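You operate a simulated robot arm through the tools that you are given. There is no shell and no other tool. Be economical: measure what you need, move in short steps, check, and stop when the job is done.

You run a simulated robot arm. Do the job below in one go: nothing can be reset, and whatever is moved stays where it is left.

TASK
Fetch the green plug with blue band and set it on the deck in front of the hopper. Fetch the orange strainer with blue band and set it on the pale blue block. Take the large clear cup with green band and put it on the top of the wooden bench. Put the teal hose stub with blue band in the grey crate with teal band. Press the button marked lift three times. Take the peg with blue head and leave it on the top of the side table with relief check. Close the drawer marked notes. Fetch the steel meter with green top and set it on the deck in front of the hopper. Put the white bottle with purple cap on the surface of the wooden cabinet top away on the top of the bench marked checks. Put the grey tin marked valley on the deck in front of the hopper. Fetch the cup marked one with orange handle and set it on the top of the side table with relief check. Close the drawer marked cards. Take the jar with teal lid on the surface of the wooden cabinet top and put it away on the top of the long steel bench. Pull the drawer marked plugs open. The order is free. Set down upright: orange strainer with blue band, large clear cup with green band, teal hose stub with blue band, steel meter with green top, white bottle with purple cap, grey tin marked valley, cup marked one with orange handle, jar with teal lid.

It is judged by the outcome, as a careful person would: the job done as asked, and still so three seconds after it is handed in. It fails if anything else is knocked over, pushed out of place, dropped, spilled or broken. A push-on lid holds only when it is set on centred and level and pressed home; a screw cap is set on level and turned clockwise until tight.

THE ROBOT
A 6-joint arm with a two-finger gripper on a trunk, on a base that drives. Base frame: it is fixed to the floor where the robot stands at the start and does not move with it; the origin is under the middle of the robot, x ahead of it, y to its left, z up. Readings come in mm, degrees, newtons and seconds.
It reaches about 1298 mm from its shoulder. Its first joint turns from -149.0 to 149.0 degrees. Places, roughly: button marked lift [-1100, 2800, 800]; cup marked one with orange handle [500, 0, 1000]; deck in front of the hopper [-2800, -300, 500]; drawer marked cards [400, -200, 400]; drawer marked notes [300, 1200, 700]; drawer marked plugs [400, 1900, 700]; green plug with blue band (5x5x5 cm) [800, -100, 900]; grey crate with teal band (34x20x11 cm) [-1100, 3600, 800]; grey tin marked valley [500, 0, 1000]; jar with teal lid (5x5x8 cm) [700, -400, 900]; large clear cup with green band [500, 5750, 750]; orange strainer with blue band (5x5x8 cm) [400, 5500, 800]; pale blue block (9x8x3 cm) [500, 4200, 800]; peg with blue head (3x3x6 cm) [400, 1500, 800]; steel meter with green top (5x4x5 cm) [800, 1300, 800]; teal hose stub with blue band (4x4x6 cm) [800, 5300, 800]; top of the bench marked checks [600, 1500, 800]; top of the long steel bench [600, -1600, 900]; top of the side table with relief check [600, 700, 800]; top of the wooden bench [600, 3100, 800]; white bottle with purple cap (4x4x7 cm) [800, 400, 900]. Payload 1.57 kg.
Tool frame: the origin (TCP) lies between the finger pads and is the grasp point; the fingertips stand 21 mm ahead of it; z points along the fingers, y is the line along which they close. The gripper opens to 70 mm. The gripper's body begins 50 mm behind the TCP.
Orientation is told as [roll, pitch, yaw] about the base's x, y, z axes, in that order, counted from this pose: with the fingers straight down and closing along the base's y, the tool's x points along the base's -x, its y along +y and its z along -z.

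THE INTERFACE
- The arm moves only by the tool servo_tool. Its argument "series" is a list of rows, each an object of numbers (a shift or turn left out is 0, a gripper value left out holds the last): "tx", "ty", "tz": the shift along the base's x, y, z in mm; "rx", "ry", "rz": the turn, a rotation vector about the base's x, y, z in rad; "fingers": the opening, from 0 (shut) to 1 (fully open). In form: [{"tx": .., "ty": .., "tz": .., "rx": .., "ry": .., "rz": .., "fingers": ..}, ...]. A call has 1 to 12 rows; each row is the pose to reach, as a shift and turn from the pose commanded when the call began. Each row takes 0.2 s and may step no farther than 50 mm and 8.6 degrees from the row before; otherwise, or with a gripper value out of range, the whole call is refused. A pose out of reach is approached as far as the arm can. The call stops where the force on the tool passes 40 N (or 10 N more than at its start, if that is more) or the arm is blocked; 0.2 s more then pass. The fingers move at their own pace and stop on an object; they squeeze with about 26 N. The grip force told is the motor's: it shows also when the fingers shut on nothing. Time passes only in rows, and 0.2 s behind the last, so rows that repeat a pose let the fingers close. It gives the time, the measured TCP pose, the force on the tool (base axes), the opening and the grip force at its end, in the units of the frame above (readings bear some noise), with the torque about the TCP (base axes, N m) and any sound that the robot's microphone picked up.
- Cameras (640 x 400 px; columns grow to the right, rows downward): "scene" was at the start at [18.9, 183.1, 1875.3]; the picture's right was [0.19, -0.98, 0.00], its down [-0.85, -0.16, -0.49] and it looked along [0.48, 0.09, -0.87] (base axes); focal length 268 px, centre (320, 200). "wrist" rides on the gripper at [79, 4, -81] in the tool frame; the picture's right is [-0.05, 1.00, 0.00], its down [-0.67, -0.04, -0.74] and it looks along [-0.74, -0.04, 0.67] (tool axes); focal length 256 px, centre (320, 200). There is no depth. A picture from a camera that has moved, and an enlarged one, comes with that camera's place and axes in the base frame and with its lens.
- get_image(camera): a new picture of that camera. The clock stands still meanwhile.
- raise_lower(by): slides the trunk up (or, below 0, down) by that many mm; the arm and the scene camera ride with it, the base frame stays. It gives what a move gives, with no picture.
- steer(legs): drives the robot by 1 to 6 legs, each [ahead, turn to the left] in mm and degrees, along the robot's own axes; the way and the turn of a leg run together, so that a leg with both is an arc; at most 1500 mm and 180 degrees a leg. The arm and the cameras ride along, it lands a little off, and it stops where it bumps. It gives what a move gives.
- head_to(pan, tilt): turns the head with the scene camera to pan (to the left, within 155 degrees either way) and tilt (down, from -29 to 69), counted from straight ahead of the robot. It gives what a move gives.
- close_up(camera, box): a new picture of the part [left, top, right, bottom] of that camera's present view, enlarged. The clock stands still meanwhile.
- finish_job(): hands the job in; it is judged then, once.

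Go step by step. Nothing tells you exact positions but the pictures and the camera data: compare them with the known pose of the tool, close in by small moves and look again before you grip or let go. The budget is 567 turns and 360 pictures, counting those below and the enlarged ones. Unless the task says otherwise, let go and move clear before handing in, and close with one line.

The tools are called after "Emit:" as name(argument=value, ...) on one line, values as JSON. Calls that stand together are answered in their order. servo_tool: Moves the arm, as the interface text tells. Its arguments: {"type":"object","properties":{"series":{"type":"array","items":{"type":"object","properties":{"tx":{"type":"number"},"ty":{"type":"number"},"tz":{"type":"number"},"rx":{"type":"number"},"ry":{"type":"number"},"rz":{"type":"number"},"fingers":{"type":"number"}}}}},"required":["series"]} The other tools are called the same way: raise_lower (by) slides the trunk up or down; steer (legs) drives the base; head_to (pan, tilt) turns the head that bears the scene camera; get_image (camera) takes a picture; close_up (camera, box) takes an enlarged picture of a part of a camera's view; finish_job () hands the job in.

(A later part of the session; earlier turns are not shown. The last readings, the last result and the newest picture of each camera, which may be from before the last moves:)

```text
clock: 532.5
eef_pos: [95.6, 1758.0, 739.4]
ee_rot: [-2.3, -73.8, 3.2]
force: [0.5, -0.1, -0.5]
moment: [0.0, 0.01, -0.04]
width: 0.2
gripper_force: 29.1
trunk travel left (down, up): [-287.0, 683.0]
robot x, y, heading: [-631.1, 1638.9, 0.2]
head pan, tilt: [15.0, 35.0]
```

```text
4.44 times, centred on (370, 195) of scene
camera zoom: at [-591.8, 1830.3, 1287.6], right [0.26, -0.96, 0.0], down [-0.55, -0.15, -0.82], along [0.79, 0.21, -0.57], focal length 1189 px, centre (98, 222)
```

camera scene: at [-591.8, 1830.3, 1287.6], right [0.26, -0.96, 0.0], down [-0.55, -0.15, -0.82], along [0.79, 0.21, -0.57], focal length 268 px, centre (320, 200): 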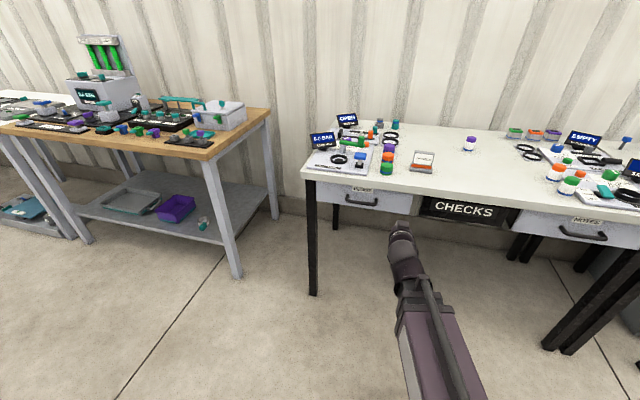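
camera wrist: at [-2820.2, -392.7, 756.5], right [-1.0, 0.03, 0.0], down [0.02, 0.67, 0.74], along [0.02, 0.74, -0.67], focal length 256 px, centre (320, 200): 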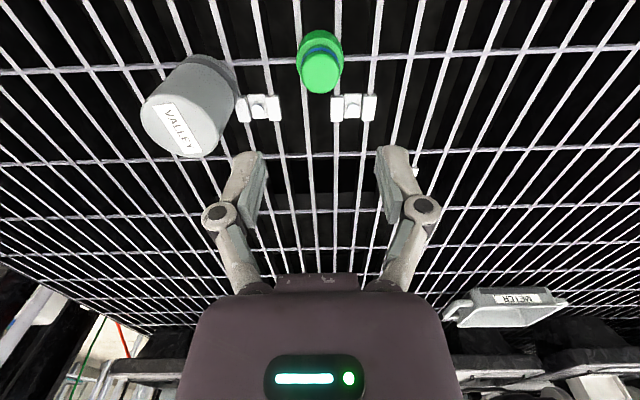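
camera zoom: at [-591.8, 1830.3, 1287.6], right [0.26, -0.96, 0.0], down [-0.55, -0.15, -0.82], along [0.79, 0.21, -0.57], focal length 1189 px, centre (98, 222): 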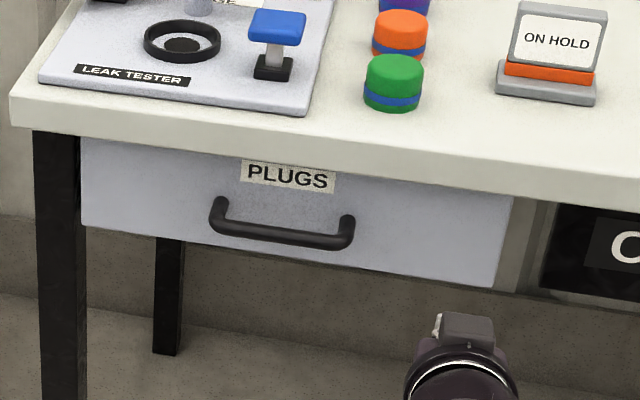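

The plugs handle bar is at about x=261, y 1838–1942, z≈690. I'll level the tool, roll it so the fingers close vertically, and move in line.

Emit:
servo_tool(series=[{"ty": 33, "ry": -0.07}, {"ty": 66, "ry": -0.14}, {"ty": 99, "ry": -0.21}, {"ty": 132, "ry": -0.28}])

Emit:
servo_tool(series=[{"rx": -0.13}, {"rx": -0.26}, {"rx": -0.39}, {"rx": -0.52}, {"rx": -0.65}, {"rx": -0.78}, {"rx": -0.91}, {"rx": -1.04}, {"rx": -1.17}, {"rx": -1.3}, {"rx": -1.43}, {"rx": -1.55}])

Emit:
get_image(camera="wrist")

Emit:
get_image(camera="scene")

```text
clock: 533.5
eef_pos: [96.5, 1891.0, 791.2]
ee_rot: [-77.0, -89.2, 77.7]
force: [0.1, 0.1, 0.3]
moment: [0.0, 0.0, 0.0]
width: 0.2
gripper_force: 28.5
out of reach, approached as far as the arm can: row 1, 2, 3, 4
trunk travel left (down, up): [-287.0, 683.0]
robot x, y, heading: [-625.6, 1644.1, 0.2]
head pan, tilt: [15.0, 35.0]
```

```text
clock: 536.1
eef_pos: [95.6, 1889.1, 789.0]
ee_rot: [-89.2, -0.1, 89.9]
force: [0.4, -0.3, 0.7]
moment: [0.0, 0.01, 0.02]
width: 0.1
gripper_force: 28.1
trunk travel left (down, up): [-287.0, 683.0]
robot x, y, heading: [-631.4, 1637.8, 0.3]
head pan, tilt: [15.0, 35.0]
```

```text
236 pictures are left
camera wrist: at [14.6, 1810.4, 785.1], right [-0.02, 0.06, -1.0], down [-0.74, 0.67, 0.05], along [0.67, 0.74, 0.03], focal length 256 px, centre (320, 200)
```

wrist: 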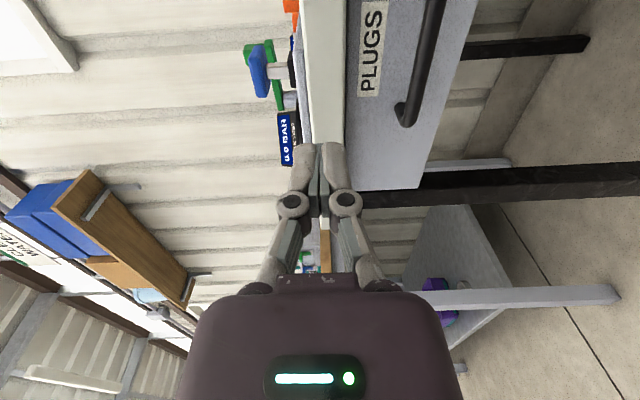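

```text
235 pictures are left
camera scene: at [-591.8, 1830.4, 1287.6], right [0.26, -0.96, 0.0], down [-0.55, -0.15, -0.82], along [0.79, 0.22, -0.57], focal length 268 px, centre (320, 200)
```

scene: 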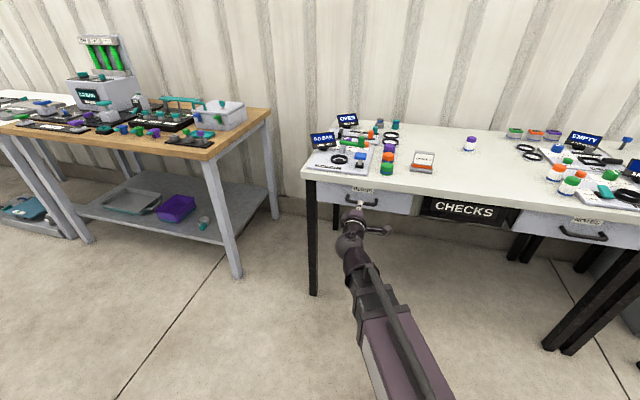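

Emit:
raise_lower(by=-96)

Emit:
servo_tool(series=[{"tx": 40, "fingers": 0.8}, {"tx": 80}, {"tx": 110}])

Emit:
get_image(camera="wrist")

Emit:
close_up(camera="scene", box=[290, 100, 450, 240])

```text
clock: 537.4
eef_pos: [96.5, 1888.5, 693.1]
ee_rot: [-89.1, -0.3, 89.8]
force: [0.4, 0.7, -0.1]
moment: [-0.02, 0.06, -0.01]
width: 0.0
gripper_force: 28.8
trunk travel left (down, up): [-191.0, 779.0]
robot x, y, heading: [-630.0, 1638.3, 0.3]
head pan, tilt: [15.0, 35.0]
```

```text
clock: 538.2
eef_pos: [208.2, 1891.3, 693.4]
ee_rot: [-89.1, -0.3, 90.0]
force: [-0.1, 0.2, 0.3]
moment: [0.0, -0.02, 0.01]
width: 55.7
gripper_force: 0.1
trunk travel left (down, up): [-191.0, 779.0]
robot x, y, heading: [-632.1, 1641.4, 0.1]
head pan, tilt: [15.0, 35.0]
```

```text
234 pictures are left
camera wrist: at [126.6, 1811.3, 689.1], right [-0.01, 0.06, -1.0], down [-0.74, 0.67, 0.05], along [0.67, 0.74, 0.03], focal length 256 px, centre (320, 200)
```

wrist: 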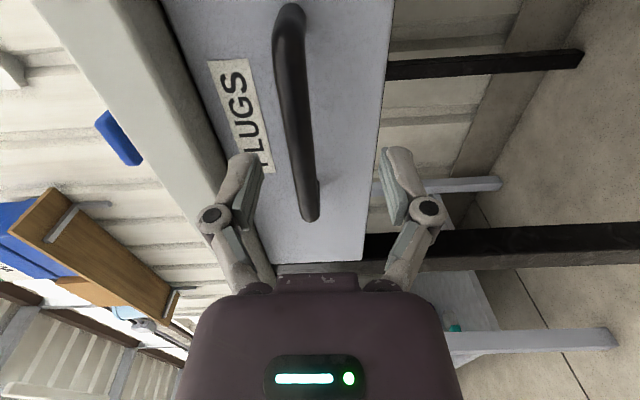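

```text
2.86 times, centred on (370, 170) of scene
camera zoom: at [-591.9, 1830.4, 1191.6], right [0.26, -0.96, 0.0], down [-0.55, -0.15, -0.82], along [0.79, 0.22, -0.57], focal length 764 px, centre (177, 286)
```

zoom: 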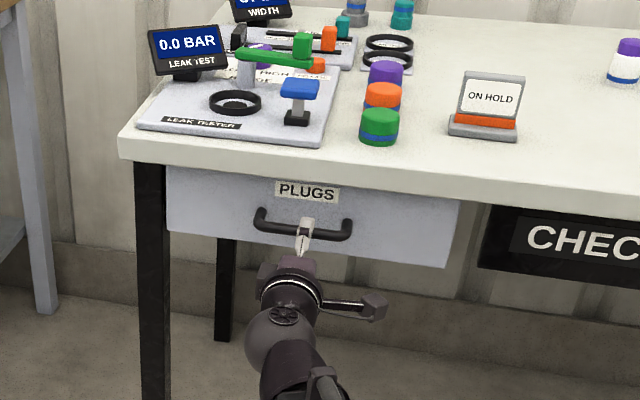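

Emit:
raise_lower(by=11)

Emit:
servo_tool(series=[{"tx": 20}, {"tx": 40}, {"tx": 53}])

Emit:
get_image(camera="wrist")

```text
clock: 538.8
eef_pos: [207.7, 1890.0, 704.7]
ee_rot: [-89.1, -0.2, 89.8]
force: [-0.2, -0.3, -0.1]
moment: [-0.03, 0.0, 0.02]
width: 56.0
gripper_force: 0.0
trunk travel left (down, up): [-202.0, 768.0]
robot x, y, heading: [-629.4, 1640.2, 0.1]
head pan, tilt: [15.0, 35.0]
```

```text
clock: 539.6
eef_pos: [258.9, 1890.6, 705.2]
ee_rot: [-89.2, -0.3, 89.9]
force: [-5.8, -0.5, 0.9]
moment: [0.03, -0.23, 0.02]
width: 59.7
gripper_force: 2.2
trunk travel left (down, up): [-202.0, 768.0]
robot x, y, heading: [-630.0, 1640.9, 0.1]
head pan, tilt: [15.0, 35.0]
```

```text
232 pictures are left
camera wrist: at [178.8, 1812.0, 700.4], right [-0.01, 0.06, -1.0], down [-0.74, 0.67, 0.05], along [0.67, 0.74, 0.03], focal length 256 px, centre (320, 200)
```

wrist: 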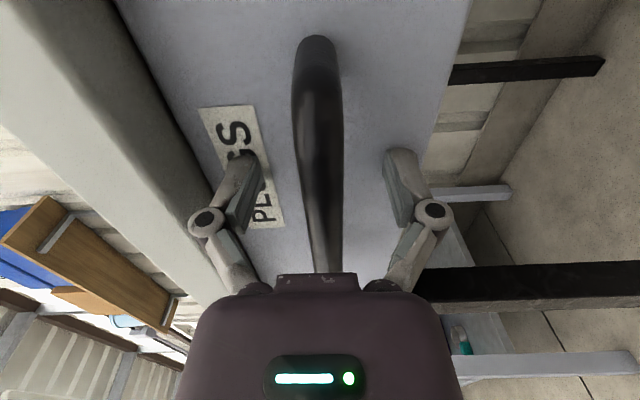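

Emit:
servo_tool(series=[{"tx": -4, "fingers": 0.4}, {"tx": -4, "fingers": 0}, {"tx": -4, "fingers": 0}, {"tx": -4, "fingers": 0}])

Emit:
servo_tool(series=[{"tx": -15}, {"tx": -30}, {"tx": -45}, {"tx": -60}])

Emit:
get_image(camera="scene")

```text
clock: 540.3
eef_pos: [251.5, 1891.0, 703.4]
ee_rot: [-89.2, -0.3, 89.9]
force: [-17.7, -2.0, -17.1]
moment: [-0.29, -0.94, 0.5]
width: 12.5
gripper_force: 31.7
trunk travel left (down, up): [-202.0, 768.0]
robot x, y, heading: [-629.4, 1643.0, 0.5]
head pan, tilt: [15.0, 35.0]
stopped in row 3: the force on the tool passed its limit at 41 N (the readings are from after the stop); the commanded pose is now the measured one
```

```text
clock: 541.3
eef_pos: [193.6, 1890.7, 702.4]
ee_rot: [-89.1, -0.3, 89.8]
force: [-2.2, -8.7, -14.7]
moment: [-0.22, -0.65, 1.0]
width: 12.7
gripper_force: 32.2
trunk travel left (down, up): [-202.0, 768.0]
robot x, y, heading: [-628.8, 1639.9, 0.4]
head pan, tilt: [15.0, 35.0]
```

```text
231 pictures are left
camera scene: at [-590.6, 1830.3, 1202.5], right [0.26, -0.96, 0.0], down [-0.55, -0.15, -0.82], along [0.79, 0.22, -0.57], focal length 268 px, centre (320, 200)
```

scene: 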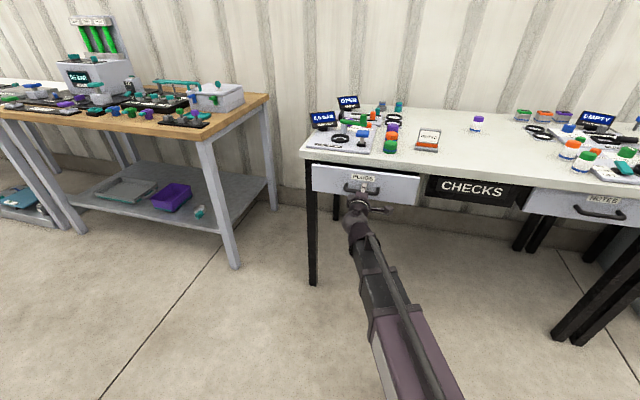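

Emit:
servo_tool(series=[{"tx": -15}, {"tx": -30}, {"tx": -45}, {"tx": -60}, {"tx": -75}, {"tx": -90}, {"tx": -105}])

Emit:
get_image(camera="scene")

```text
clock: 542.9
eef_pos: [89.9, 1890.2, 701.6]
ee_rot: [-89.0, -0.3, 89.7]
force: [-1.9, -20.1, -25.9]
moment: [-0.23, -0.75, 0.89]
width: 12.5
gripper_force: 32.8
trunk travel left (down, up): [-202.0, 768.0]
robot x, y, heading: [-625.0, 1636.7, 0.3]
head pan, tilt: [15.0, 35.0]
```

```text
230 pictures are left
camera scene: at [-590.0, 1829.8, 1202.5], right [0.26, -0.96, 0.0], down [-0.55, -0.15, -0.82], along [0.79, 0.22, -0.57], focal length 268 px, centre (320, 200)
```

scene: 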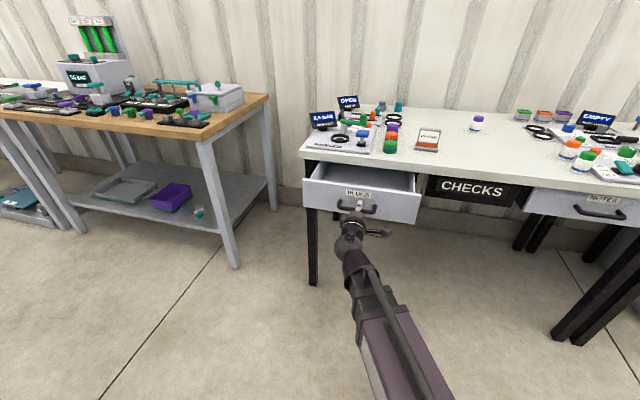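

Emit:
steer(legs=[[-40, 0]])

Emit:
close_up(camera="scene", box=[280, 120, 440, 240])

```text
clock: 543.8
eef_pos: [49.6, 1889.7, 701.7]
ee_rot: [-89.0, -0.3, 89.8]
force: [1.1, -22.1, -25.4]
moment: [-0.23, -0.75, 0.44]
width: 12.9
gripper_force: 32.3
trunk travel left (down, up): [-202.0, 768.0]
robot x, y, heading: [-670.3, 1640.1, 0.2]
head pan, tilt: [15.0, 35.0]
```

```text
3.33 times, centred on (360, 180) of scene
camera zoom: at [-630.3, 1829.6, 1202.6], right [0.26, -0.96, 0.0], down [-0.55, -0.15, -0.82], along [0.79, 0.22, -0.57], focal length 892 px, centre (187, 267)
```

zoom: 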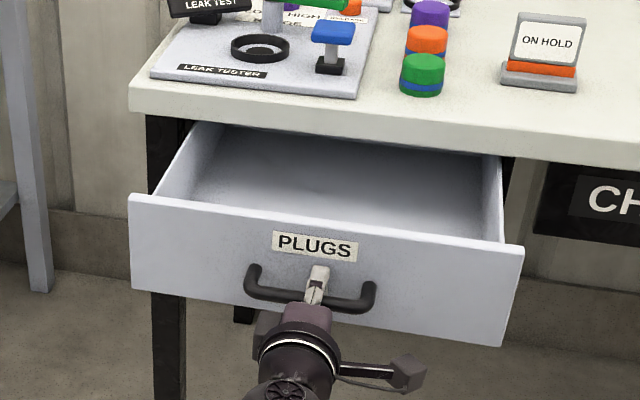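

Drawer is well open. Release and back off.

Emit:
servo_tool(series=[{"fingers": 0.5}, {"fingers": 0.9}, {"fingers": 0.9}])

Emit:
steer(legs=[[-110, 0]])

Emit:
get_image(camera="scene")

```text
clock: 544.6
eef_pos: [48.4, 1891.2, 704.6]
ee_rot: [-89.2, -0.3, 89.8]
force: [0.2, 1.1, 1.1]
moment: [0.04, 0.0, 0.04]
width: 63.0
gripper_force: 0.1
trunk travel left (down, up): [-202.0, 768.0]
robot x, y, heading: [-670.1, 1639.5, 0.3]
head pan, tilt: [15.0, 35.0]
```

```text
clock: 546.0
eef_pos: [-63.5, 1889.5, 705.3]
ee_rot: [-89.2, -0.3, 89.8]
force: [0.0, -0.9, -0.6]
moment: [0.0, -0.02, 0.01]
width: 62.9
gripper_force: 0.0
trunk travel left (down, up): [-202.0, 768.0]
robot x, y, heading: [-780.2, 1638.1, 0.1]
head pan, tilt: [15.0, 35.0]
```

```text
228 pictures are left
camera scene: at [-744.4, 1829.8, 1202.6], right [0.26, -0.96, 0.0], down [-0.55, -0.15, -0.82], along [0.79, 0.22, -0.57], focal length 268 px, centre (320, 200)
```

scene: 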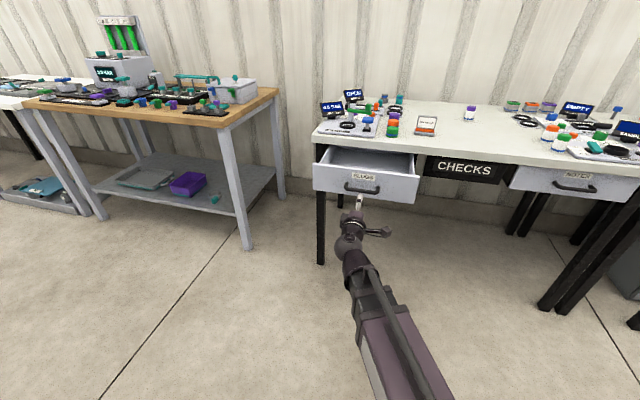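

Emit:
raise_lower(by=400)

Emit:
raise_lower(by=280)

Emit:
servo_tool(series=[{"rx": 0.13}, {"rx": 0.26}, {"rx": 0.39}, {"rx": 0.52}, {"rx": 0.65}, {"rx": 0.78}, {"rx": 0.91}, {"rx": 1.04}, {"rx": 1.17}, {"rx": 1.3}, {"rx": 1.43}, {"rx": 1.555}])

Emit:
servo_tool(series=[{"ry": 0.14, "tx": 10}, {"ry": 0.28, "tx": 20}, {"ry": 0.42, "tx": 30}, {"ry": 0.56, "tx": 40}, {"ry": 0.7, "tx": 50}, {"ry": 0.84, "tx": 50}, {"ry": 0.98, "tx": 50}, {"ry": 1.12, "tx": 50}, {"ry": 1.26, "tx": 50}, {"ry": 1.4, "tx": 50}, {"ry": 1.54, "tx": 50}, {"ry": 1.57, "tx": 50}])

```text
clock: 549.8
eef_pos: [-63.4, 1890.2, 1104.3]
ee_rot: [-89.2, -0.3, 89.7]
force: [0.0, 0.6, -0.6]
moment: [0.0, -0.01, -0.02]
width: 62.8
gripper_force: 0.1
trunk travel left (down, up): [-602.0, 368.0]
robot x, y, heading: [-782.2, 1642.3, 0.2]
head pan, tilt: [15.0, 35.0]
```

```text
clock: 552.6
eef_pos: [-64.4, 1890.9, 1383.4]
ee_rot: [-89.2, -0.3, 89.8]
force: [0.0, 0.9, 0.4]
moment: [-0.01, -0.01, 0.04]
width: 63.0
gripper_force: 0.1
trunk travel left (down, up): [-882.0, 88.0]
robot x, y, heading: [-782.8, 1638.0, 0.1]
head pan, tilt: [15.0, 35.0]
```

```text
clock: 555.2
eef_pos: [-63.7, 1889.8, 1385.5]
ee_rot: [-50.0, -89.4, 50.9]
force: [0.3, -0.6, -0.4]
moment: [0.0, -0.01, 0.05]
width: 62.9
gripper_force: 0.1
trunk travel left (down, up): [-882.0, 88.0]
robot x, y, heading: [-783.8, 1639.9, 0.5]
head pan, tilt: [15.0, 35.0]
```

```text
clock: 557.8
eef_pos: [-6.5, 1892.7, 1201.9]
ee_rot: [0.9, 0.3, 0.5]
force: [-0.9, 0.3, 0.2]
moment: [-0.02, 0.01, 0.04]
width: 63.0
gripper_force: 0.0
out of reach, approached as far as the arm can: row 1, 2, 3, 4, 5, 6, 7, 8, 9, 10, 11, 12
trunk travel left (down, up): [-882.0, 88.0]
robot x, y, heading: [-784.0, 1637.4, 0.4]
head pan, tilt: [15.0, 35.0]
```

Now the steel meter at about (789, 1279). Moving the robot in.

Emit:
steer(legs=[[0, -45], [480, 0], [0, 45], [150, 0]])

Emit:
get_image(camera="wrist")

Emit:
get_image(camera="scene")

```text
clock: 568.3
eef_pos: [480.6, 1570.2, 1200.5]
ee_rot: [0.8, 0.2, 1.2]
force: [0.7, 0.3, -0.1]
moment: [0.01, 0.03, 0.01]
width: 63.0
gripper_force: 0.1
trunk travel left (down, up): [-882.0, 88.0]
robot x, y, heading: [-297.2, 1319.6, -0.2]
head pan, tilt: [15.0, 35.0]
```

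```text
227 pictures are left
camera wrist: at [401.5, 1572.1, 1281.0], right [0.03, 1.0, 0.01], down [0.67, -0.03, 0.74], along [0.74, -0.02, -0.67], focal length 256 px, centre (320, 200)
```

wrist: 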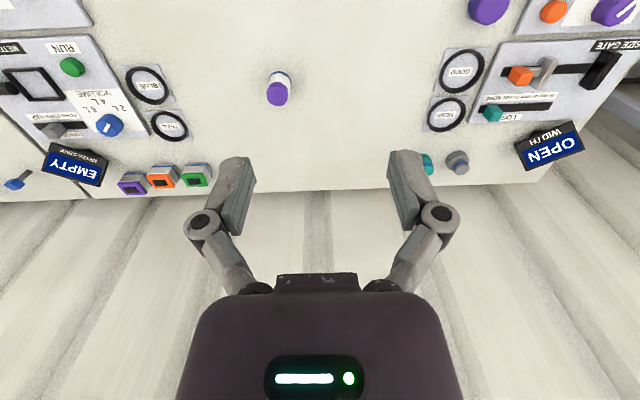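

```text
226 pictures are left
camera scene: at [-255.1, 1511.0, 1882.6], right [0.26, -0.97, 0.0], down [-0.55, -0.15, -0.82], along [0.79, 0.21, -0.57], focal length 268 px, centre (320, 200)
```

scene: 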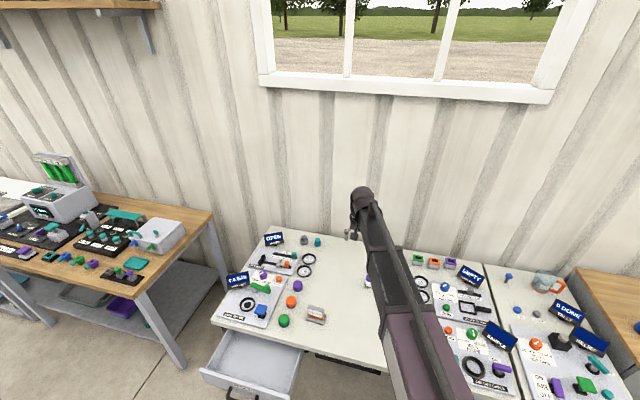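

Emit:
servo_tool(series=[{"tx": 32, "ty": -32, "rx": -0.014, "rz": -0.02, "fingers": 1}, {"tx": 64, "ty": -64, "rx": -0.014, "rz": -0.02}, {"tx": 96, "ty": -96, "rx": -0.014, "rz": -0.02}, {"tx": 128, "ty": -128, "rx": -0.014, "rz": -0.02}, {"tx": 160, "ty": -160, "rx": -0.014, "rz": -0.02}, {"tx": 192, "ty": -192, "rx": -0.014, "rz": -0.02}, {"tx": 224, "ty": -224, "rx": -0.014, "rz": -0.02}, {"tx": 256, "ty": -256, "rx": -0.014, "rz": -0.02}, {"tx": 285, "ty": -291, "rx": -0.014, "rz": -0.02}])

Emit:
raise_lower(by=-200)

Emit:
get_image(camera="wrist")

Emit:
close_up(camera="wrist", box=[200, 0, 440, 150])

```text
clock: 570.3
eef_pos: [764.0, 1279.7, 1199.8]
ee_rot: [0.1, 0.2, 0.0]
force: [-0.5, -0.4, -1.3]
moment: [0.03, -0.03, 0.01]
width: 70.2
gripper_force: 0.0
trunk travel left (down, up): [-882.0, 88.0]
robot x, y, heading: [-296.8, 1318.5, 0.1]
head pan, tilt: [15.0, 35.0]
```

```text
clock: 572.5
eef_pos: [764.4, 1281.2, 1000.8]
ee_rot: [-0.1, 0.2, -0.1]
force: [-0.4, 0.0, 0.7]
moment: [0.01, 0.01, 0.01]
width: 70.1
gripper_force: 0.0
trunk travel left (down, up): [-682.0, 288.0]
robot x, y, heading: [-296.9, 1320.7, 0.4]
head pan, tilt: [15.0, 35.0]
```

```text
225 pictures are left
camera wrist: at [685.0, 1285.0, 1081.6], right [0.05, 1.0, 0.0], down [0.67, -0.04, 0.74], along [0.74, -0.04, -0.67], focal length 256 px, centre (320, 200)
```

wrist: 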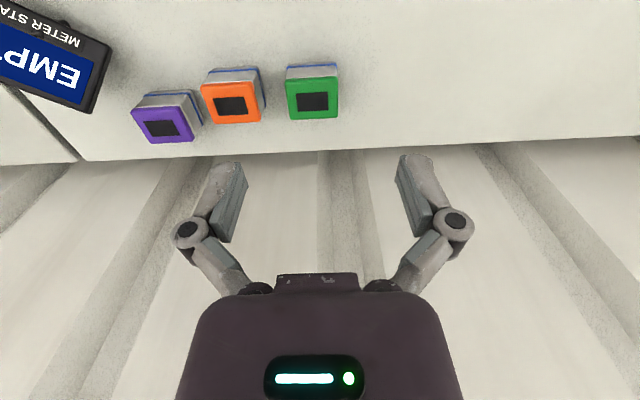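

```text
2.67 times, centred on (320, 75) of wrist
camera zoom: at [685.0, 1285.0, 1081.6], right [0.05, 1.0, 0.0], down [0.67, -0.04, 0.74], along [0.74, -0.04, -0.67], focal length 683 px, centre (320, 533)
```

zoom: 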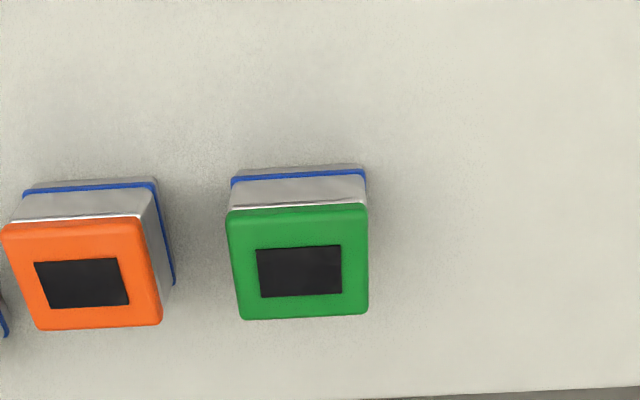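

The meter sits beside the orange one with a narrow gap, so I'll turn the gripper 90° to close along x.

Emit:
servo_tool(series=[{"rz": -0.13, "tx": 10}, {"rz": -0.26, "tx": 20}, {"rz": -0.39, "tx": 32}, {"rz": -0.52, "tx": 32}, {"rz": -0.65, "tx": 32}, {"rz": -0.78, "tx": 32}, {"rz": -0.91, "tx": 32, "ty": -4}, {"rz": -1.04, "tx": 32, "ty": -8}, {"rz": -1.17, "tx": 32, "ty": -8}, {"rz": -1.3, "tx": 32, "ty": -8}, {"rz": -1.43, "tx": 32, "ty": -8}, {"rz": -1.57, "tx": 32, "ty": -8}])

Emit:
raise_lower(by=-80)

Emit:
get_image(camera="wrist")

```text
clock: 575.1
eef_pos: [794.7, 1272.8, 999.9]
ee_rot: [-0.1, 0.2, -90.1]
force: [0.7, -0.1, 1.2]
moment: [0.01, 0.03, 0.01]
width: 70.0
gripper_force: 0.0
trunk travel left (down, up): [-682.0, 288.0]
robot x, y, heading: [-295.4, 1316.9, 0.2]
head pan, tilt: [15.0, 35.0]
```

```text
clock: 576.2
eef_pos: [795.2, 1273.0, 921.0]
ee_rot: [0.0, 0.2, -89.9]
force: [0.6, -0.2, -0.2]
moment: [0.0, 0.0, 0.02]
width: 69.9
gripper_force: 0.1
trunk travel left (down, up): [-602.0, 368.0]
robot x, y, heading: [-293.2, 1321.2, 0.2]
head pan, tilt: [15.0, 35.0]
```

```text
223 pictures are left
camera wrist: at [799.9, 1352.0, 1001.6], right [1.0, -0.05, 0.0], down [-0.04, -0.67, 0.74], along [-0.04, -0.74, -0.67], focal length 256 px, centre (320, 200)
```

wrist: 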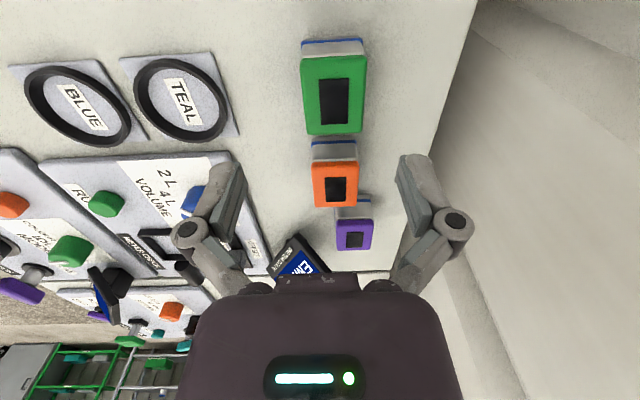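

Emit:
servo_tool(series=[{"tx": 7, "ty": 3}])

Emit:
raise_lower(by=-60)

Emit:
get_image(camera="wrist")

```text
clock: 576.6
eef_pos: [802.5, 1276.5, 921.1]
ee_rot: [0.0, 0.2, -90.0]
force: [-0.7, -1.6, 0.4]
moment: [-0.02, 0.0, 0.0]
width: 70.1
gripper_force: 0.0
trunk travel left (down, up): [-602.0, 368.0]
robot x, y, heading: [-297.4, 1320.4, 0.0]
head pan, tilt: [15.0, 35.0]
```

```text
clock: 577.6
eef_pos: [802.2, 1276.4, 860.9]
ee_rot: [0.0, 0.1, -90.0]
force: [-0.3, 0.2, 0.6]
moment: [0.0, -0.01, 0.0]
width: 70.0
gripper_force: 0.0
trunk travel left (down, up): [-542.0, 428.0]
robot x, y, heading: [-297.9, 1315.1, 0.0]
head pan, tilt: [15.0, 35.0]
```

```text
222 pictures are left
camera wrist: at [806.8, 1354.9, 941.6], right [1.0, -0.05, 0.0], down [-0.04, -0.67, 0.74], along [-0.04, -0.74, -0.67], focal length 256 px, centre (320, 200)
```

wrist: 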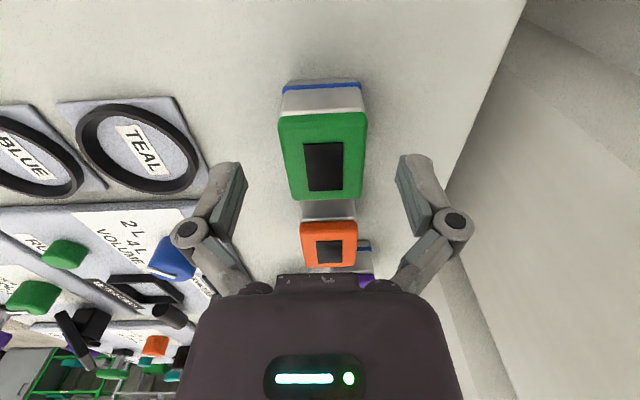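

Emit:
servo_tool(series=[{"ty": 3}])

Emit:
raise_lower(by=-29)

Emit:
servo_tool(series=[{"fingers": 0}, {"fingers": 0}, {"fingers": 0}, {"fingers": 0}])

Emit:
raise_lower(by=100)

Emit:
get_image(camera="wrist")

```text
clock: 578.0
eef_pos: [802.3, 1277.7, 860.3]
ee_rot: [0.0, 0.3, -90.0]
force: [0.3, 0.9, -0.2]
moment: [-0.01, 0.01, 0.0]
width: 69.9
gripper_force: 0.1
trunk travel left (down, up): [-542.0, 428.0]
robot x, y, heading: [-295.5, 1319.7, 0.2]
head pan, tilt: [15.0, 35.0]
```

```text
clock: 578.8
eef_pos: [803.7, 1279.7, 831.4]
ee_rot: [0.0, 0.2, -90.0]
force: [-0.3, 0.0, 0.1]
moment: [0.01, -0.01, 0.01]
width: 70.1
gripper_force: 0.0
trunk travel left (down, up): [-513.0, 457.0]
robot x, y, heading: [-293.2, 1318.9, 0.1]
head pan, tilt: [15.0, 35.0]
```

```text
clock: 579.8
eef_pos: [800.6, 1279.4, 831.9]
ee_rot: [0.0, 0.2, -90.0]
force: [-0.2, 0.1, 7.4]
moment: [0.01, -0.04, -0.03]
width: 39.7
gripper_force: 26.1
trunk travel left (down, up): [-513.0, 457.0]
robot x, y, heading: [-294.0, 1322.1, -0.0]
head pan, tilt: [15.0, 35.0]
```

```text
clock: 581.1
eef_pos: [802.5, 1278.9, 931.1]
ee_rot: [0.0, 0.2, -90.0]
force: [-0.3, -0.5, -1.9]
moment: [-0.01, -0.01, 0.0]
width: 39.4
gripper_force: 26.3
trunk travel left (down, up): [-613.0, 357.0]
robot x, y, heading: [-297.8, 1324.2, -0.0]
head pan, tilt: [15.0, 35.0]
```

```text
221 pictures are left
camera wrist: at [807.3, 1358.0, 1012.2], right [1.0, -0.05, 0.0], down [-0.04, -0.67, 0.74], along [-0.04, -0.74, -0.67], focal length 256 px, centre (320, 200)
```

wrist: 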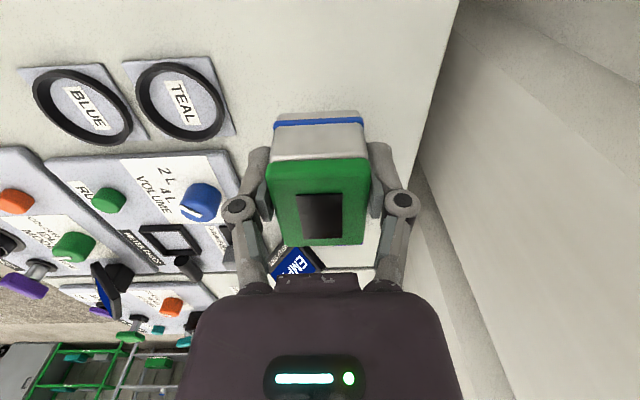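

Meter held. I'll retract, turn left and reverse toward the walkway to keep clear of the open drawer.

Emit:
raise_lower(by=260)

Emit:
servo_tool(series=[{"tx": -45}, {"tx": -90}, {"tx": -135}, {"tx": -180}, {"tx": -225}, {"tx": -270}, {"tx": -315}, {"tx": -360}, {"tx": -405}, {"tx": -450}])

Emit:
steer(legs=[[-270, 0], [0, 90], [-1400, 0], [-1380, 0], [0, 90]])

```text
clock: 583.8
eef_pos: [803.2, 1279.1, 1191.5]
ee_rot: [0.0, 0.3, -89.9]
force: [-0.4, 0.0, -1.0]
moment: [-0.02, 0.04, 0.0]
width: 39.4
gripper_force: 26.1
trunk travel left (down, up): [-873.0, 97.0]
robot x, y, heading: [-298.5, 1317.9, 0.1]
head pan, tilt: [15.0, 35.0]
```

```text
clock: 586.0
eef_pos: [351.3, 1280.5, 1193.2]
ee_rot: [0.1, 0.2, -90.0]
force: [0.3, -0.2, -1.4]
moment: [0.01, 0.0, -0.01]
width: 39.1
gripper_force: 25.9
trunk travel left (down, up): [-873.0, 97.0]
robot x, y, heading: [-294.7, 1323.8, -0.1]
head pan, tilt: [15.0, 35.0]
```

```text
clock: 616.0
eef_pos: [-1204.8, -1437.8, 1192.2]
ee_rot: [0.0, 0.1, 89.6]
force: [0.4, -0.6, -1.3]
moment: [-0.01, -0.04, -0.02]
width: 39.5
gripper_force: 26.7
trunk travel left (down, up): [-873.0, 97.0]
robot x, y, heading: [-560.4, -1508.5, 179.1]
head pan, tilt: [15.0, 35.0]
```

Emit:
steer(legs=[[1500, 0], [900, 0], [0, -89]])

Emit:
head_to(pan=-10, tilt=50)

Emit:
get_image(camera="scene")

```text
clock: 636.0
eef_pos: [-2888.7, -851.7, 1193.0]
ee_rot: [0.1, 0.2, 1.3]
force: [0.1, -0.4, -1.2]
moment: [-0.01, -0.02, 0.01]
width: 39.3
gripper_force: 26.0
trunk travel left (down, up): [-873.0, 97.0]
robot x, y, heading: [-2914.2, -1498.1, 91.5]
head pan, tilt: [15.0, 35.0]
```

```text
clock: 636.9
eef_pos: [-2888.7, -852.0, 1192.8]
ee_rot: [0.0, 0.2, 1.3]
force: [0.0, -1.0, -1.3]
moment: [0.05, 0.03, 0.01]
width: 39.3
gripper_force: 26.2
trunk travel left (down, up): [-873.0, 97.0]
robot x, y, heading: [-2913.1, -1502.1, 91.5]
head pan, tilt: [-10.0, 50.0]
```

```text
220 pictures are left
camera scene: at [-3073.0, -1475.9, 1851.9], right [0.99, -0.15, 0.0], down [-0.11, -0.76, -0.64], along [0.1, 0.64, -0.77], focal length 268 px, centre (320, 200)
```

scene: 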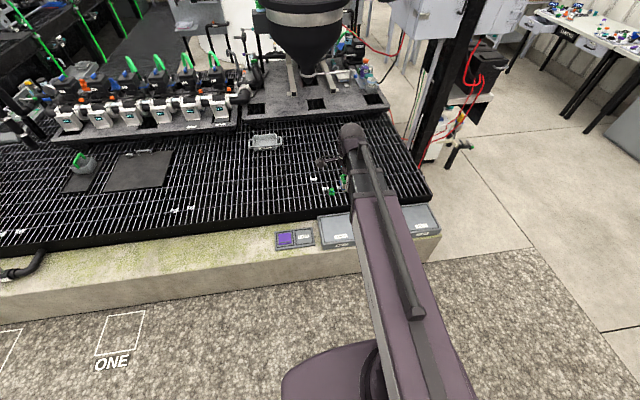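

Emit:
steer(legs=[[110, 0]])

Emit:
servo_tool(series=[{"tx": -2, "ty": 45}, {"tx": -5, "ty": 90}, {"tx": -7, "ty": 135}, {"tx": -9, "ty": 180}, {"tx": -12, "ty": 225}, {"tx": -14, "ty": 270}, {"tx": -16, "ty": 315}, {"tx": -18, "ty": 360}, {"tx": -20, "ty": 400}, {"tx": -22, "ty": 435, "rz": -0.02}])

Emit:
raise_lower(by=-400)

Emit:
raise_lower(by=-200)

Emit:
get_image(camera="wrist")

```text
clock: 638.3
eef_pos: [-2892.5, -737.1, 1190.3]
ee_rot: [0.0, 0.2, 1.3]
force: [1.2, 0.1, -1.0]
moment: [-0.01, 0.04, 0.0]
width: 39.2
gripper_force: 25.6
trunk travel left (down, up): [-873.0, 97.0]
robot x, y, heading: [-2918.4, -1385.8, 91.8]
head pan, tilt: [-10.0, 50.0]
```

```text
clock: 640.5
eef_pos: [-2912.1, -302.3, 1190.0]
ee_rot: [0.0, 0.2, 0.2]
force: [-0.7, 0.3, -1.7]
moment: [-0.04, 0.03, 0.01]
width: 39.7
gripper_force: 26.0
trunk travel left (down, up): [-873.0, 97.0]
robot x, y, heading: [-2915.9, -1386.3, 91.2]
head pan, tilt: [-10.0, 50.0]
```

```text
clock: 644.3
eef_pos: [-2913.9, -303.2, 791.6]
ee_rot: [0.0, 0.1, 0.2]
force: [0.8, -0.4, -1.2]
moment: [0.04, 0.0, 0.01]
width: 39.6
gripper_force: 25.9
trunk travel left (down, up): [-473.0, 497.0]
robot x, y, heading: [-2916.8, -1388.6, 91.8]
head pan, tilt: [-10.0, 50.0]
```

```text
clock: 646.5
eef_pos: [-2913.5, -303.7, 590.6]
ee_rot: [0.1, 0.2, 0.3]
force: [0.6, 0.2, -0.6]
moment: [-0.03, 0.05, 0.0]
width: 39.6
gripper_force: 26.8
trunk travel left (down, up): [-273.0, 697.0]
robot x, y, heading: [-2916.8, -1386.6, 91.4]
head pan, tilt: [-10.0, 50.0]
```

```text
219 pictures are left
camera wrist: at [-2992.1, -299.4, 672.4], right [0.05, 1.0, 0.0], down [0.67, -0.03, 0.74], along [0.74, -0.04, -0.67], focal length 256 px, centre (320, 200)
```

wrist: 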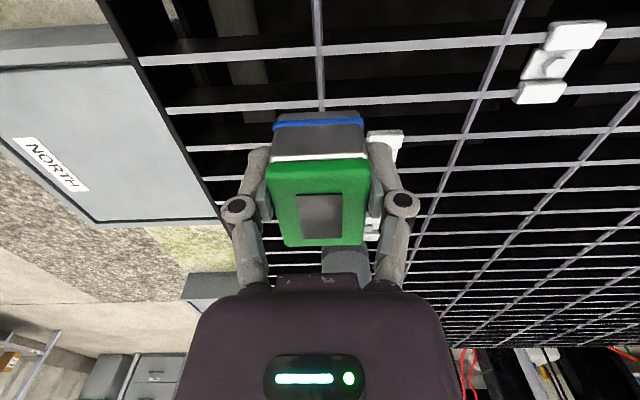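

Emit:
servo_tool(series=[{"tx": -6}])

Emit:
raise_lower(by=-52)

Emit:
raise_lower(by=-6)

Emit:
raise_lower(by=-4)

Emit:
get_image(camera="wrist")

```text
clock: 646.9
eef_pos: [-2918.4, -304.3, 590.8]
ee_rot: [0.0, 0.2, 0.2]
force: [0.2, -0.6, -1.1]
moment: [-0.01, 0.0, -0.02]
width: 39.2
gripper_force: 25.9
trunk travel left (down, up): [-273.0, 697.0]
robot x, y, heading: [-2917.5, -1383.3, 91.3]
head pan, tilt: [-10.0, 50.0]
```

```text
clock: 647.8
eef_pos: [-2919.7, -303.7, 538.9]
ee_rot: [0.1, 0.2, 0.2]
force: [-0.5, 0.6, -1.4]
moment: [0.01, 0.0, 0.01]
width: 39.5
gripper_force: 26.1
trunk travel left (down, up): [-221.0, 749.0]
robot x, y, heading: [-2916.7, -1387.4, 91.6]
head pan, tilt: [-10.0, 50.0]
```

```text
clock: 648.3
eef_pos: [-2918.4, -302.3, 533.6]
ee_rot: [0.1, 0.3, 0.3]
force: [-0.3, -0.2, -0.9]
moment: [0.0, 0.03, -0.02]
width: 39.5
gripper_force: 26.6
trunk travel left (down, up): [-215.0, 755.0]
robot x, y, heading: [-2915.9, -1388.9, 91.5]
head pan, tilt: [-10.0, 50.0]
```

```text
clock: 648.9
eef_pos: [-2919.0, -303.3, 532.3]
ee_rot: [0.2, 0.2, 0.2]
force: [0.0, 5.8, 18.5]
moment: [0.15, -0.07, 0.04]
width: 39.5
gripper_force: 26.3
trunk travel left (down, up): [-211.0, 759.0]
robot x, y, heading: [-2914.1, -1390.5, 91.3]
head pan, tilt: [-10.0, 50.0]
```

```text
218 pictures are left
camera wrist: at [-2997.9, -299.7, 612.7], right [0.05, 1.0, 0.0], down [0.67, -0.04, 0.74], along [0.74, -0.03, -0.67], focal length 256 px, centre (320, 200)
```

wrist: 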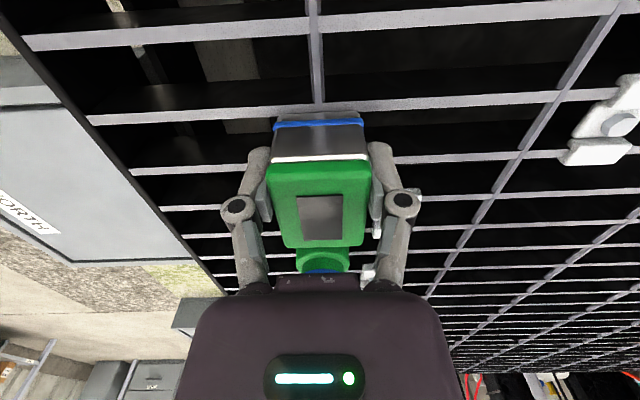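

Contact with the grate. I'll ease up slightly, release and rise.

Emit:
raise_lower(by=2)

Emit:
servo_tool(series=[{"fingers": 0.65}, {"fingers": 0.8}, {"fingers": 0.8}])

Emit:
raise_lower(by=200)

Emit:
get_image(camera="wrist")

```text
clock: 649.4
eef_pos: [-2918.1, -303.4, 531.7]
ee_rot: [0.0, 0.1, 0.2]
force: [0.1, 2.2, 5.2]
moment: [0.16, 0.03, 0.01]
width: 39.7
gripper_force: 26.1
trunk travel left (down, up): [-213.0, 757.0]
robot x, y, heading: [-2918.5, -1390.5, 91.5]
head pan, tilt: [-10.0, 50.0]
```

```text
clock: 650.2
eef_pos: [-2919.1, -303.8, 531.9]
ee_rot: [0.0, 0.3, 0.2]
force: [-0.7, -0.3, 0.4]
moment: [0.01, 0.02, 0.02]
width: 56.2
gripper_force: 0.0
trunk travel left (down, up): [-213.0, 757.0]
robot x, y, heading: [-2920.9, -1390.8, 91.5]
head pan, tilt: [-10.0, 50.0]
```

```text
clock: 652.4
eef_pos: [-2919.5, -303.2, 730.6]
ee_rot: [0.1, 0.2, 0.2]
force: [0.6, -0.6, -0.9]
moment: [0.0, -0.02, -0.01]
width: 56.2
gripper_force: 0.2
trunk travel left (down, up): [-413.0, 557.0]
robot x, y, heading: [-2918.6, -1386.2, 91.6]
head pan, tilt: [-10.0, 50.0]
```

```text
217 pictures are left
camera wrist: at [-2998.0, -299.3, 812.4], right [0.05, 1.0, 0.0], down [0.67, -0.03, 0.74], along [0.74, -0.04, -0.67], focal length 256 px, centre (320, 200)
```

wrist: 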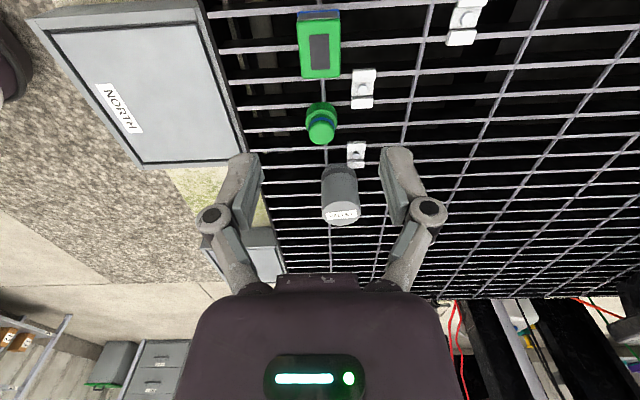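

All three items stand on the deck. Retract, and drive toward the far benches.

Emit:
raise_lower(by=400)

Emit:
servo_tool(series=[{"ty": -48}, {"ty": -96}, {"ty": -144}, {"ty": -192}, {"ty": -240}, {"ty": -288}, {"ty": -336}, {"ty": -384}, {"ty": -432}, {"ty": -470}])

Emit:
steer(legs=[[-120, 0], [0, -90], [1500, 0], [900, 0], [0, 90]])

Emit:
raise_lower(by=60)

```text
clock: 656.2
eef_pos: [-2919.0, -302.8, 1131.3]
ee_rot: [0.0, 0.3, 0.3]
force: [0.0, 0.0, 0.0]
moment: [-0.01, -0.01, 0.02]
width: 55.9
gripper_force: 0.0
trunk travel left (down, up): [-813.0, 157.0]
robot x, y, heading: [-2920.0, -1385.9, 91.6]
head pan, tilt: [-10.0, 50.0]
```

```text
clock: 658.4
eef_pos: [-2917.9, -774.8, 1132.2]
ee_rot: [0.2, 0.2, 0.2]
force: [0.3, 0.4, -1.0]
moment: [0.0, -0.06, 0.03]
width: 56.0
gripper_force: 0.0
trunk travel left (down, up): [-813.0, 157.0]
robot x, y, heading: [-2916.4, -1387.6, 91.8]
head pan, tilt: [-10.0, 50.0]
```

```text
clock: 685.4
eef_pos: [-466.0, -884.1, 1131.9]
ee_rot: [0.1, 0.2, -1.8]
force: [1.2, 0.2, -0.1]
moment: [0.0, 0.0, -0.02]
width: 56.1
gripper_force: 0.0
trunk travel left (down, up): [-813.0, 157.0]
robot x, y, heading: [-526.7, -1493.8, 88.6]
head pan, tilt: [-10.0, 50.0]
```

```text
clock: 686.4
eef_pos: [-465.6, -883.1, 1192.3]
ee_rot: [0.0, 0.3, -1.9]
force: [0.1, -0.1, 0.2]
moment: [-0.02, 0.0, 0.0]
width: 55.9
gripper_force: 0.1
trunk travel left (down, up): [-873.0, 97.0]
robot x, y, heading: [-527.5, -1498.0, 88.7]
head pan, tilt: [-10.0, 50.0]
```

Emit:
steer(legs=[[1500, 2.5], [1400, 0]])

Emit:
head_to(pan=0, tilt=30)

Emit:
get_image(camera="scene")

Emit:
head_to(pan=150, tilt=65)

Emit:
get_image(camera="scene")

```text
clock: 703.8
eef_pos: [-587.1, 2031.7, 1192.4]
ee_rot: [0.0, 0.3, 2.7]
force: [0.5, 0.6, -0.8]
moment: [0.01, 0.04, 0.03]
width: 55.7
gripper_force: 0.0
trunk travel left (down, up): [-873.0, 97.0]
robot x, y, heading: [-598.4, 1415.5, 93.2]
head pan, tilt: [-10.0, 50.0]
```

```text
clock: 704.6
eef_pos: [-587.3, 2031.5, 1192.3]
ee_rot: [0.0, 0.2, 2.6]
force: [-0.1, -0.6, -0.4]
moment: [-0.03, -0.01, -0.02]
width: 56.1
gripper_force: 0.1
trunk travel left (down, up): [-873.0, 97.0]
robot x, y, heading: [-596.9, 1415.2, 93.3]
head pan, tilt: [0.0, 30.0]
```

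```text
216 pictures are left
camera scene: at [-771.5, 1448.5, 1881.4], right [1.0, 0.06, 0.0], down [0.03, -0.5, -0.87], along [-0.05, 0.86, -0.5], focal length 268 px, centre (320, 200)
```

scene: 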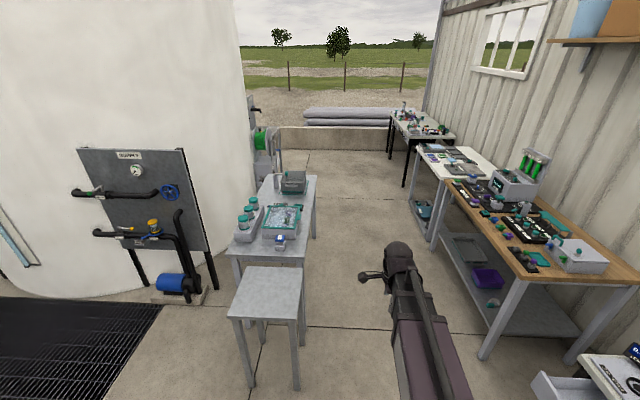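

```text
clock: 707.0
eef_pos: [-587.6, 2030.6, 1192.3]
ee_rot: [0.0, 0.2, 2.6]
force: [0.1, 0.2, -0.2]
moment: [0.0, -0.01, -0.01]
width: 56.1
gripper_force: 0.0
trunk travel left (down, up): [-873.0, 97.0]
robot x, y, heading: [-594.2, 1414.2, 93.4]
head pan, tilt: [150.0, 65.0]
```

```text
215 pictures are left
camera scene: at [-793.5, 1304.0, 1833.8], right [-0.89, 0.45, 0.0], down [0.41, 0.81, -0.42], along [-0.19, -0.38, -0.91], focal length 268 px, centre (320, 200)
```

scene: 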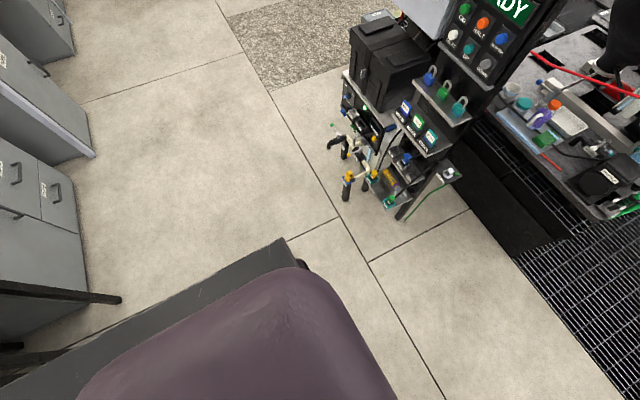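

Emit:
steer(legs=[[0, -20], [650, 0], [0, 17], [500, 0]])

Emit:
head_to(pan=50, tilt=40)

Emit:
get_image(camera="scene")

Emit:
head_to(pan=-40, tilt=40)

Emit:
get_image(camera="scene")

```text
clock: 717.3
eef_pos: [-377.3, 3160.8, 1191.5]
ee_rot: [0.1, 0.2, 0.1]
force: [-0.8, 0.2, -0.6]
moment: [-0.02, 0.0, -0.04]
width: 56.0
gripper_force: 0.1
trunk travel left (down, up): [-873.0, 97.0]
robot x, y, heading: [-412.1, 2545.9, 91.1]
head pan, tilt: [150.0, 65.0]
```

```text
clock: 719.1
eef_pos: [-376.0, 3160.5, 1190.9]
ee_rot: [0.0, 0.2, 0.1]
force: [0.2, -0.5, 0.2]
moment: [-0.03, 0.01, 0.01]
width: 56.1
gripper_force: 0.1
trunk travel left (down, up): [-873.0, 97.0]
robot x, y, heading: [-410.8, 2545.3, 91.1]
head pan, tilt: [50.0, 40.0]
```

```text
214 pictures are left
camera scene: at [-648.6, 2548.9, 1866.1], right [0.63, 0.78, 0.0], down [0.5, -0.4, -0.77], along [-0.6, 0.48, -0.64], focal length 268 px, centre (320, 200)
```

scene: 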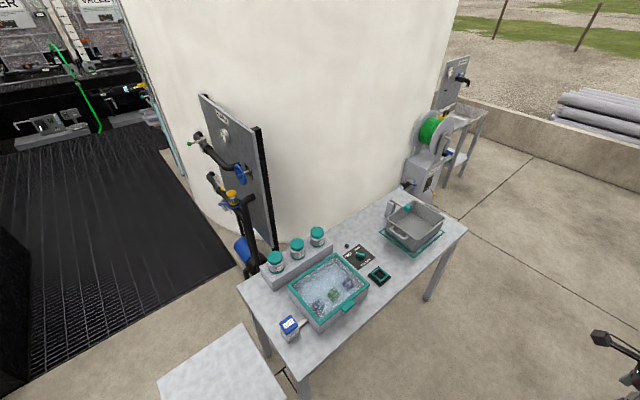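

```text
clock: 720.8
eef_pos: [-376.7, 3160.9, 1191.3]
ee_rot: [0.0, 0.2, 0.1]
force: [-1.0, -0.8, -0.1]
moment: [0.0, 0.03, -0.03]
width: 56.0
gripper_force: 0.0
trunk travel left (down, up): [-873.0, 97.0]
robot x, y, heading: [-413.5, 2546.1, 90.7]
head pan, tilt: [-40.0, 40.0]
```

```text
213 pictures are left
camera scene: at [-529.1, 2561.6, 1866.1], right [0.78, -0.63, 0.0], down [-0.4, -0.5, -0.77], along [0.48, 0.6, -0.64], focal length 268 px, centre (320, 200)
```

scene: 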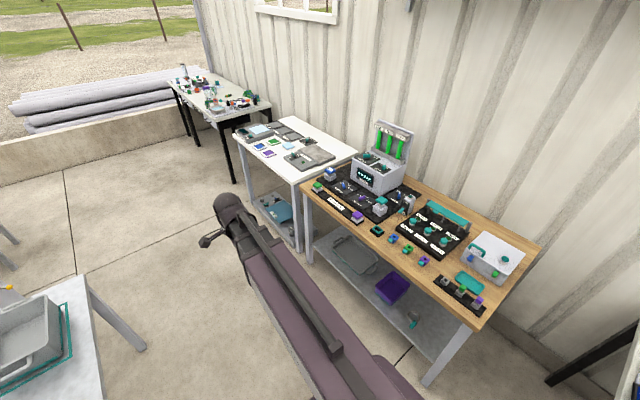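

Emit:
head_to(pan=50, tilt=45)

Emit:
close_up(camera="scene", box=[220, 170, 480, 350])

Emit:
close_up(camera="scene", box=[330, 150, 470, 260])

```text
clock: 722.4
eef_pos: [-376.9, 3159.8, 1192.6]
ee_rot: [0.1, 0.2, 0.1]
force: [0.1, -0.3, 0.8]
moment: [0.01, 0.02, 0.02]
width: 55.7
gripper_force: 0.0
trunk travel left (down, up): [-873.0, 97.0]
robot x, y, heading: [-413.5, 2542.8, 91.1]
head pan, tilt: [50.0, 45.0]
```

```text
2.22 times, centred on (350, 260) of scene
camera zoom: at [-645.7, 2546.6, 1858.8], right [0.63, 0.78, 0.0], down [0.55, -0.45, -0.71], along [-0.55, 0.45, -0.71], focal length 594 px, centre (253, 67)
```

zoom: 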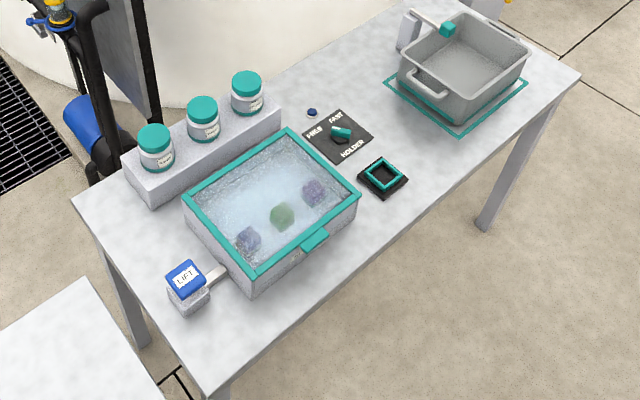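

```text
3.64 times, centred on (400, 205) of scene
camera zoom: at [-645.7, 2546.6, 1858.8], right [0.63, 0.78, 0.0], down [0.55, -0.45, -0.71], along [-0.55, 0.45, -0.71], focal length 973 px, centre (29, 182)
```

zoom: 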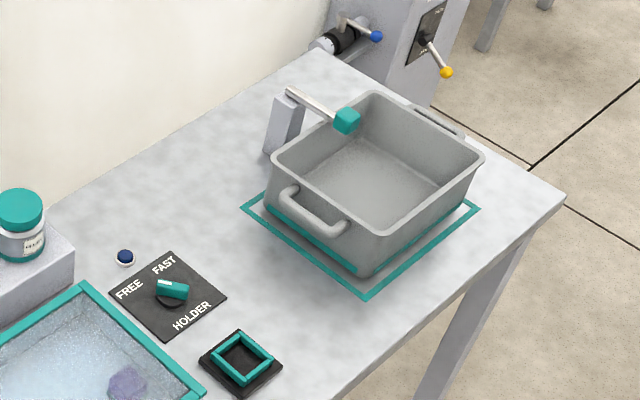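

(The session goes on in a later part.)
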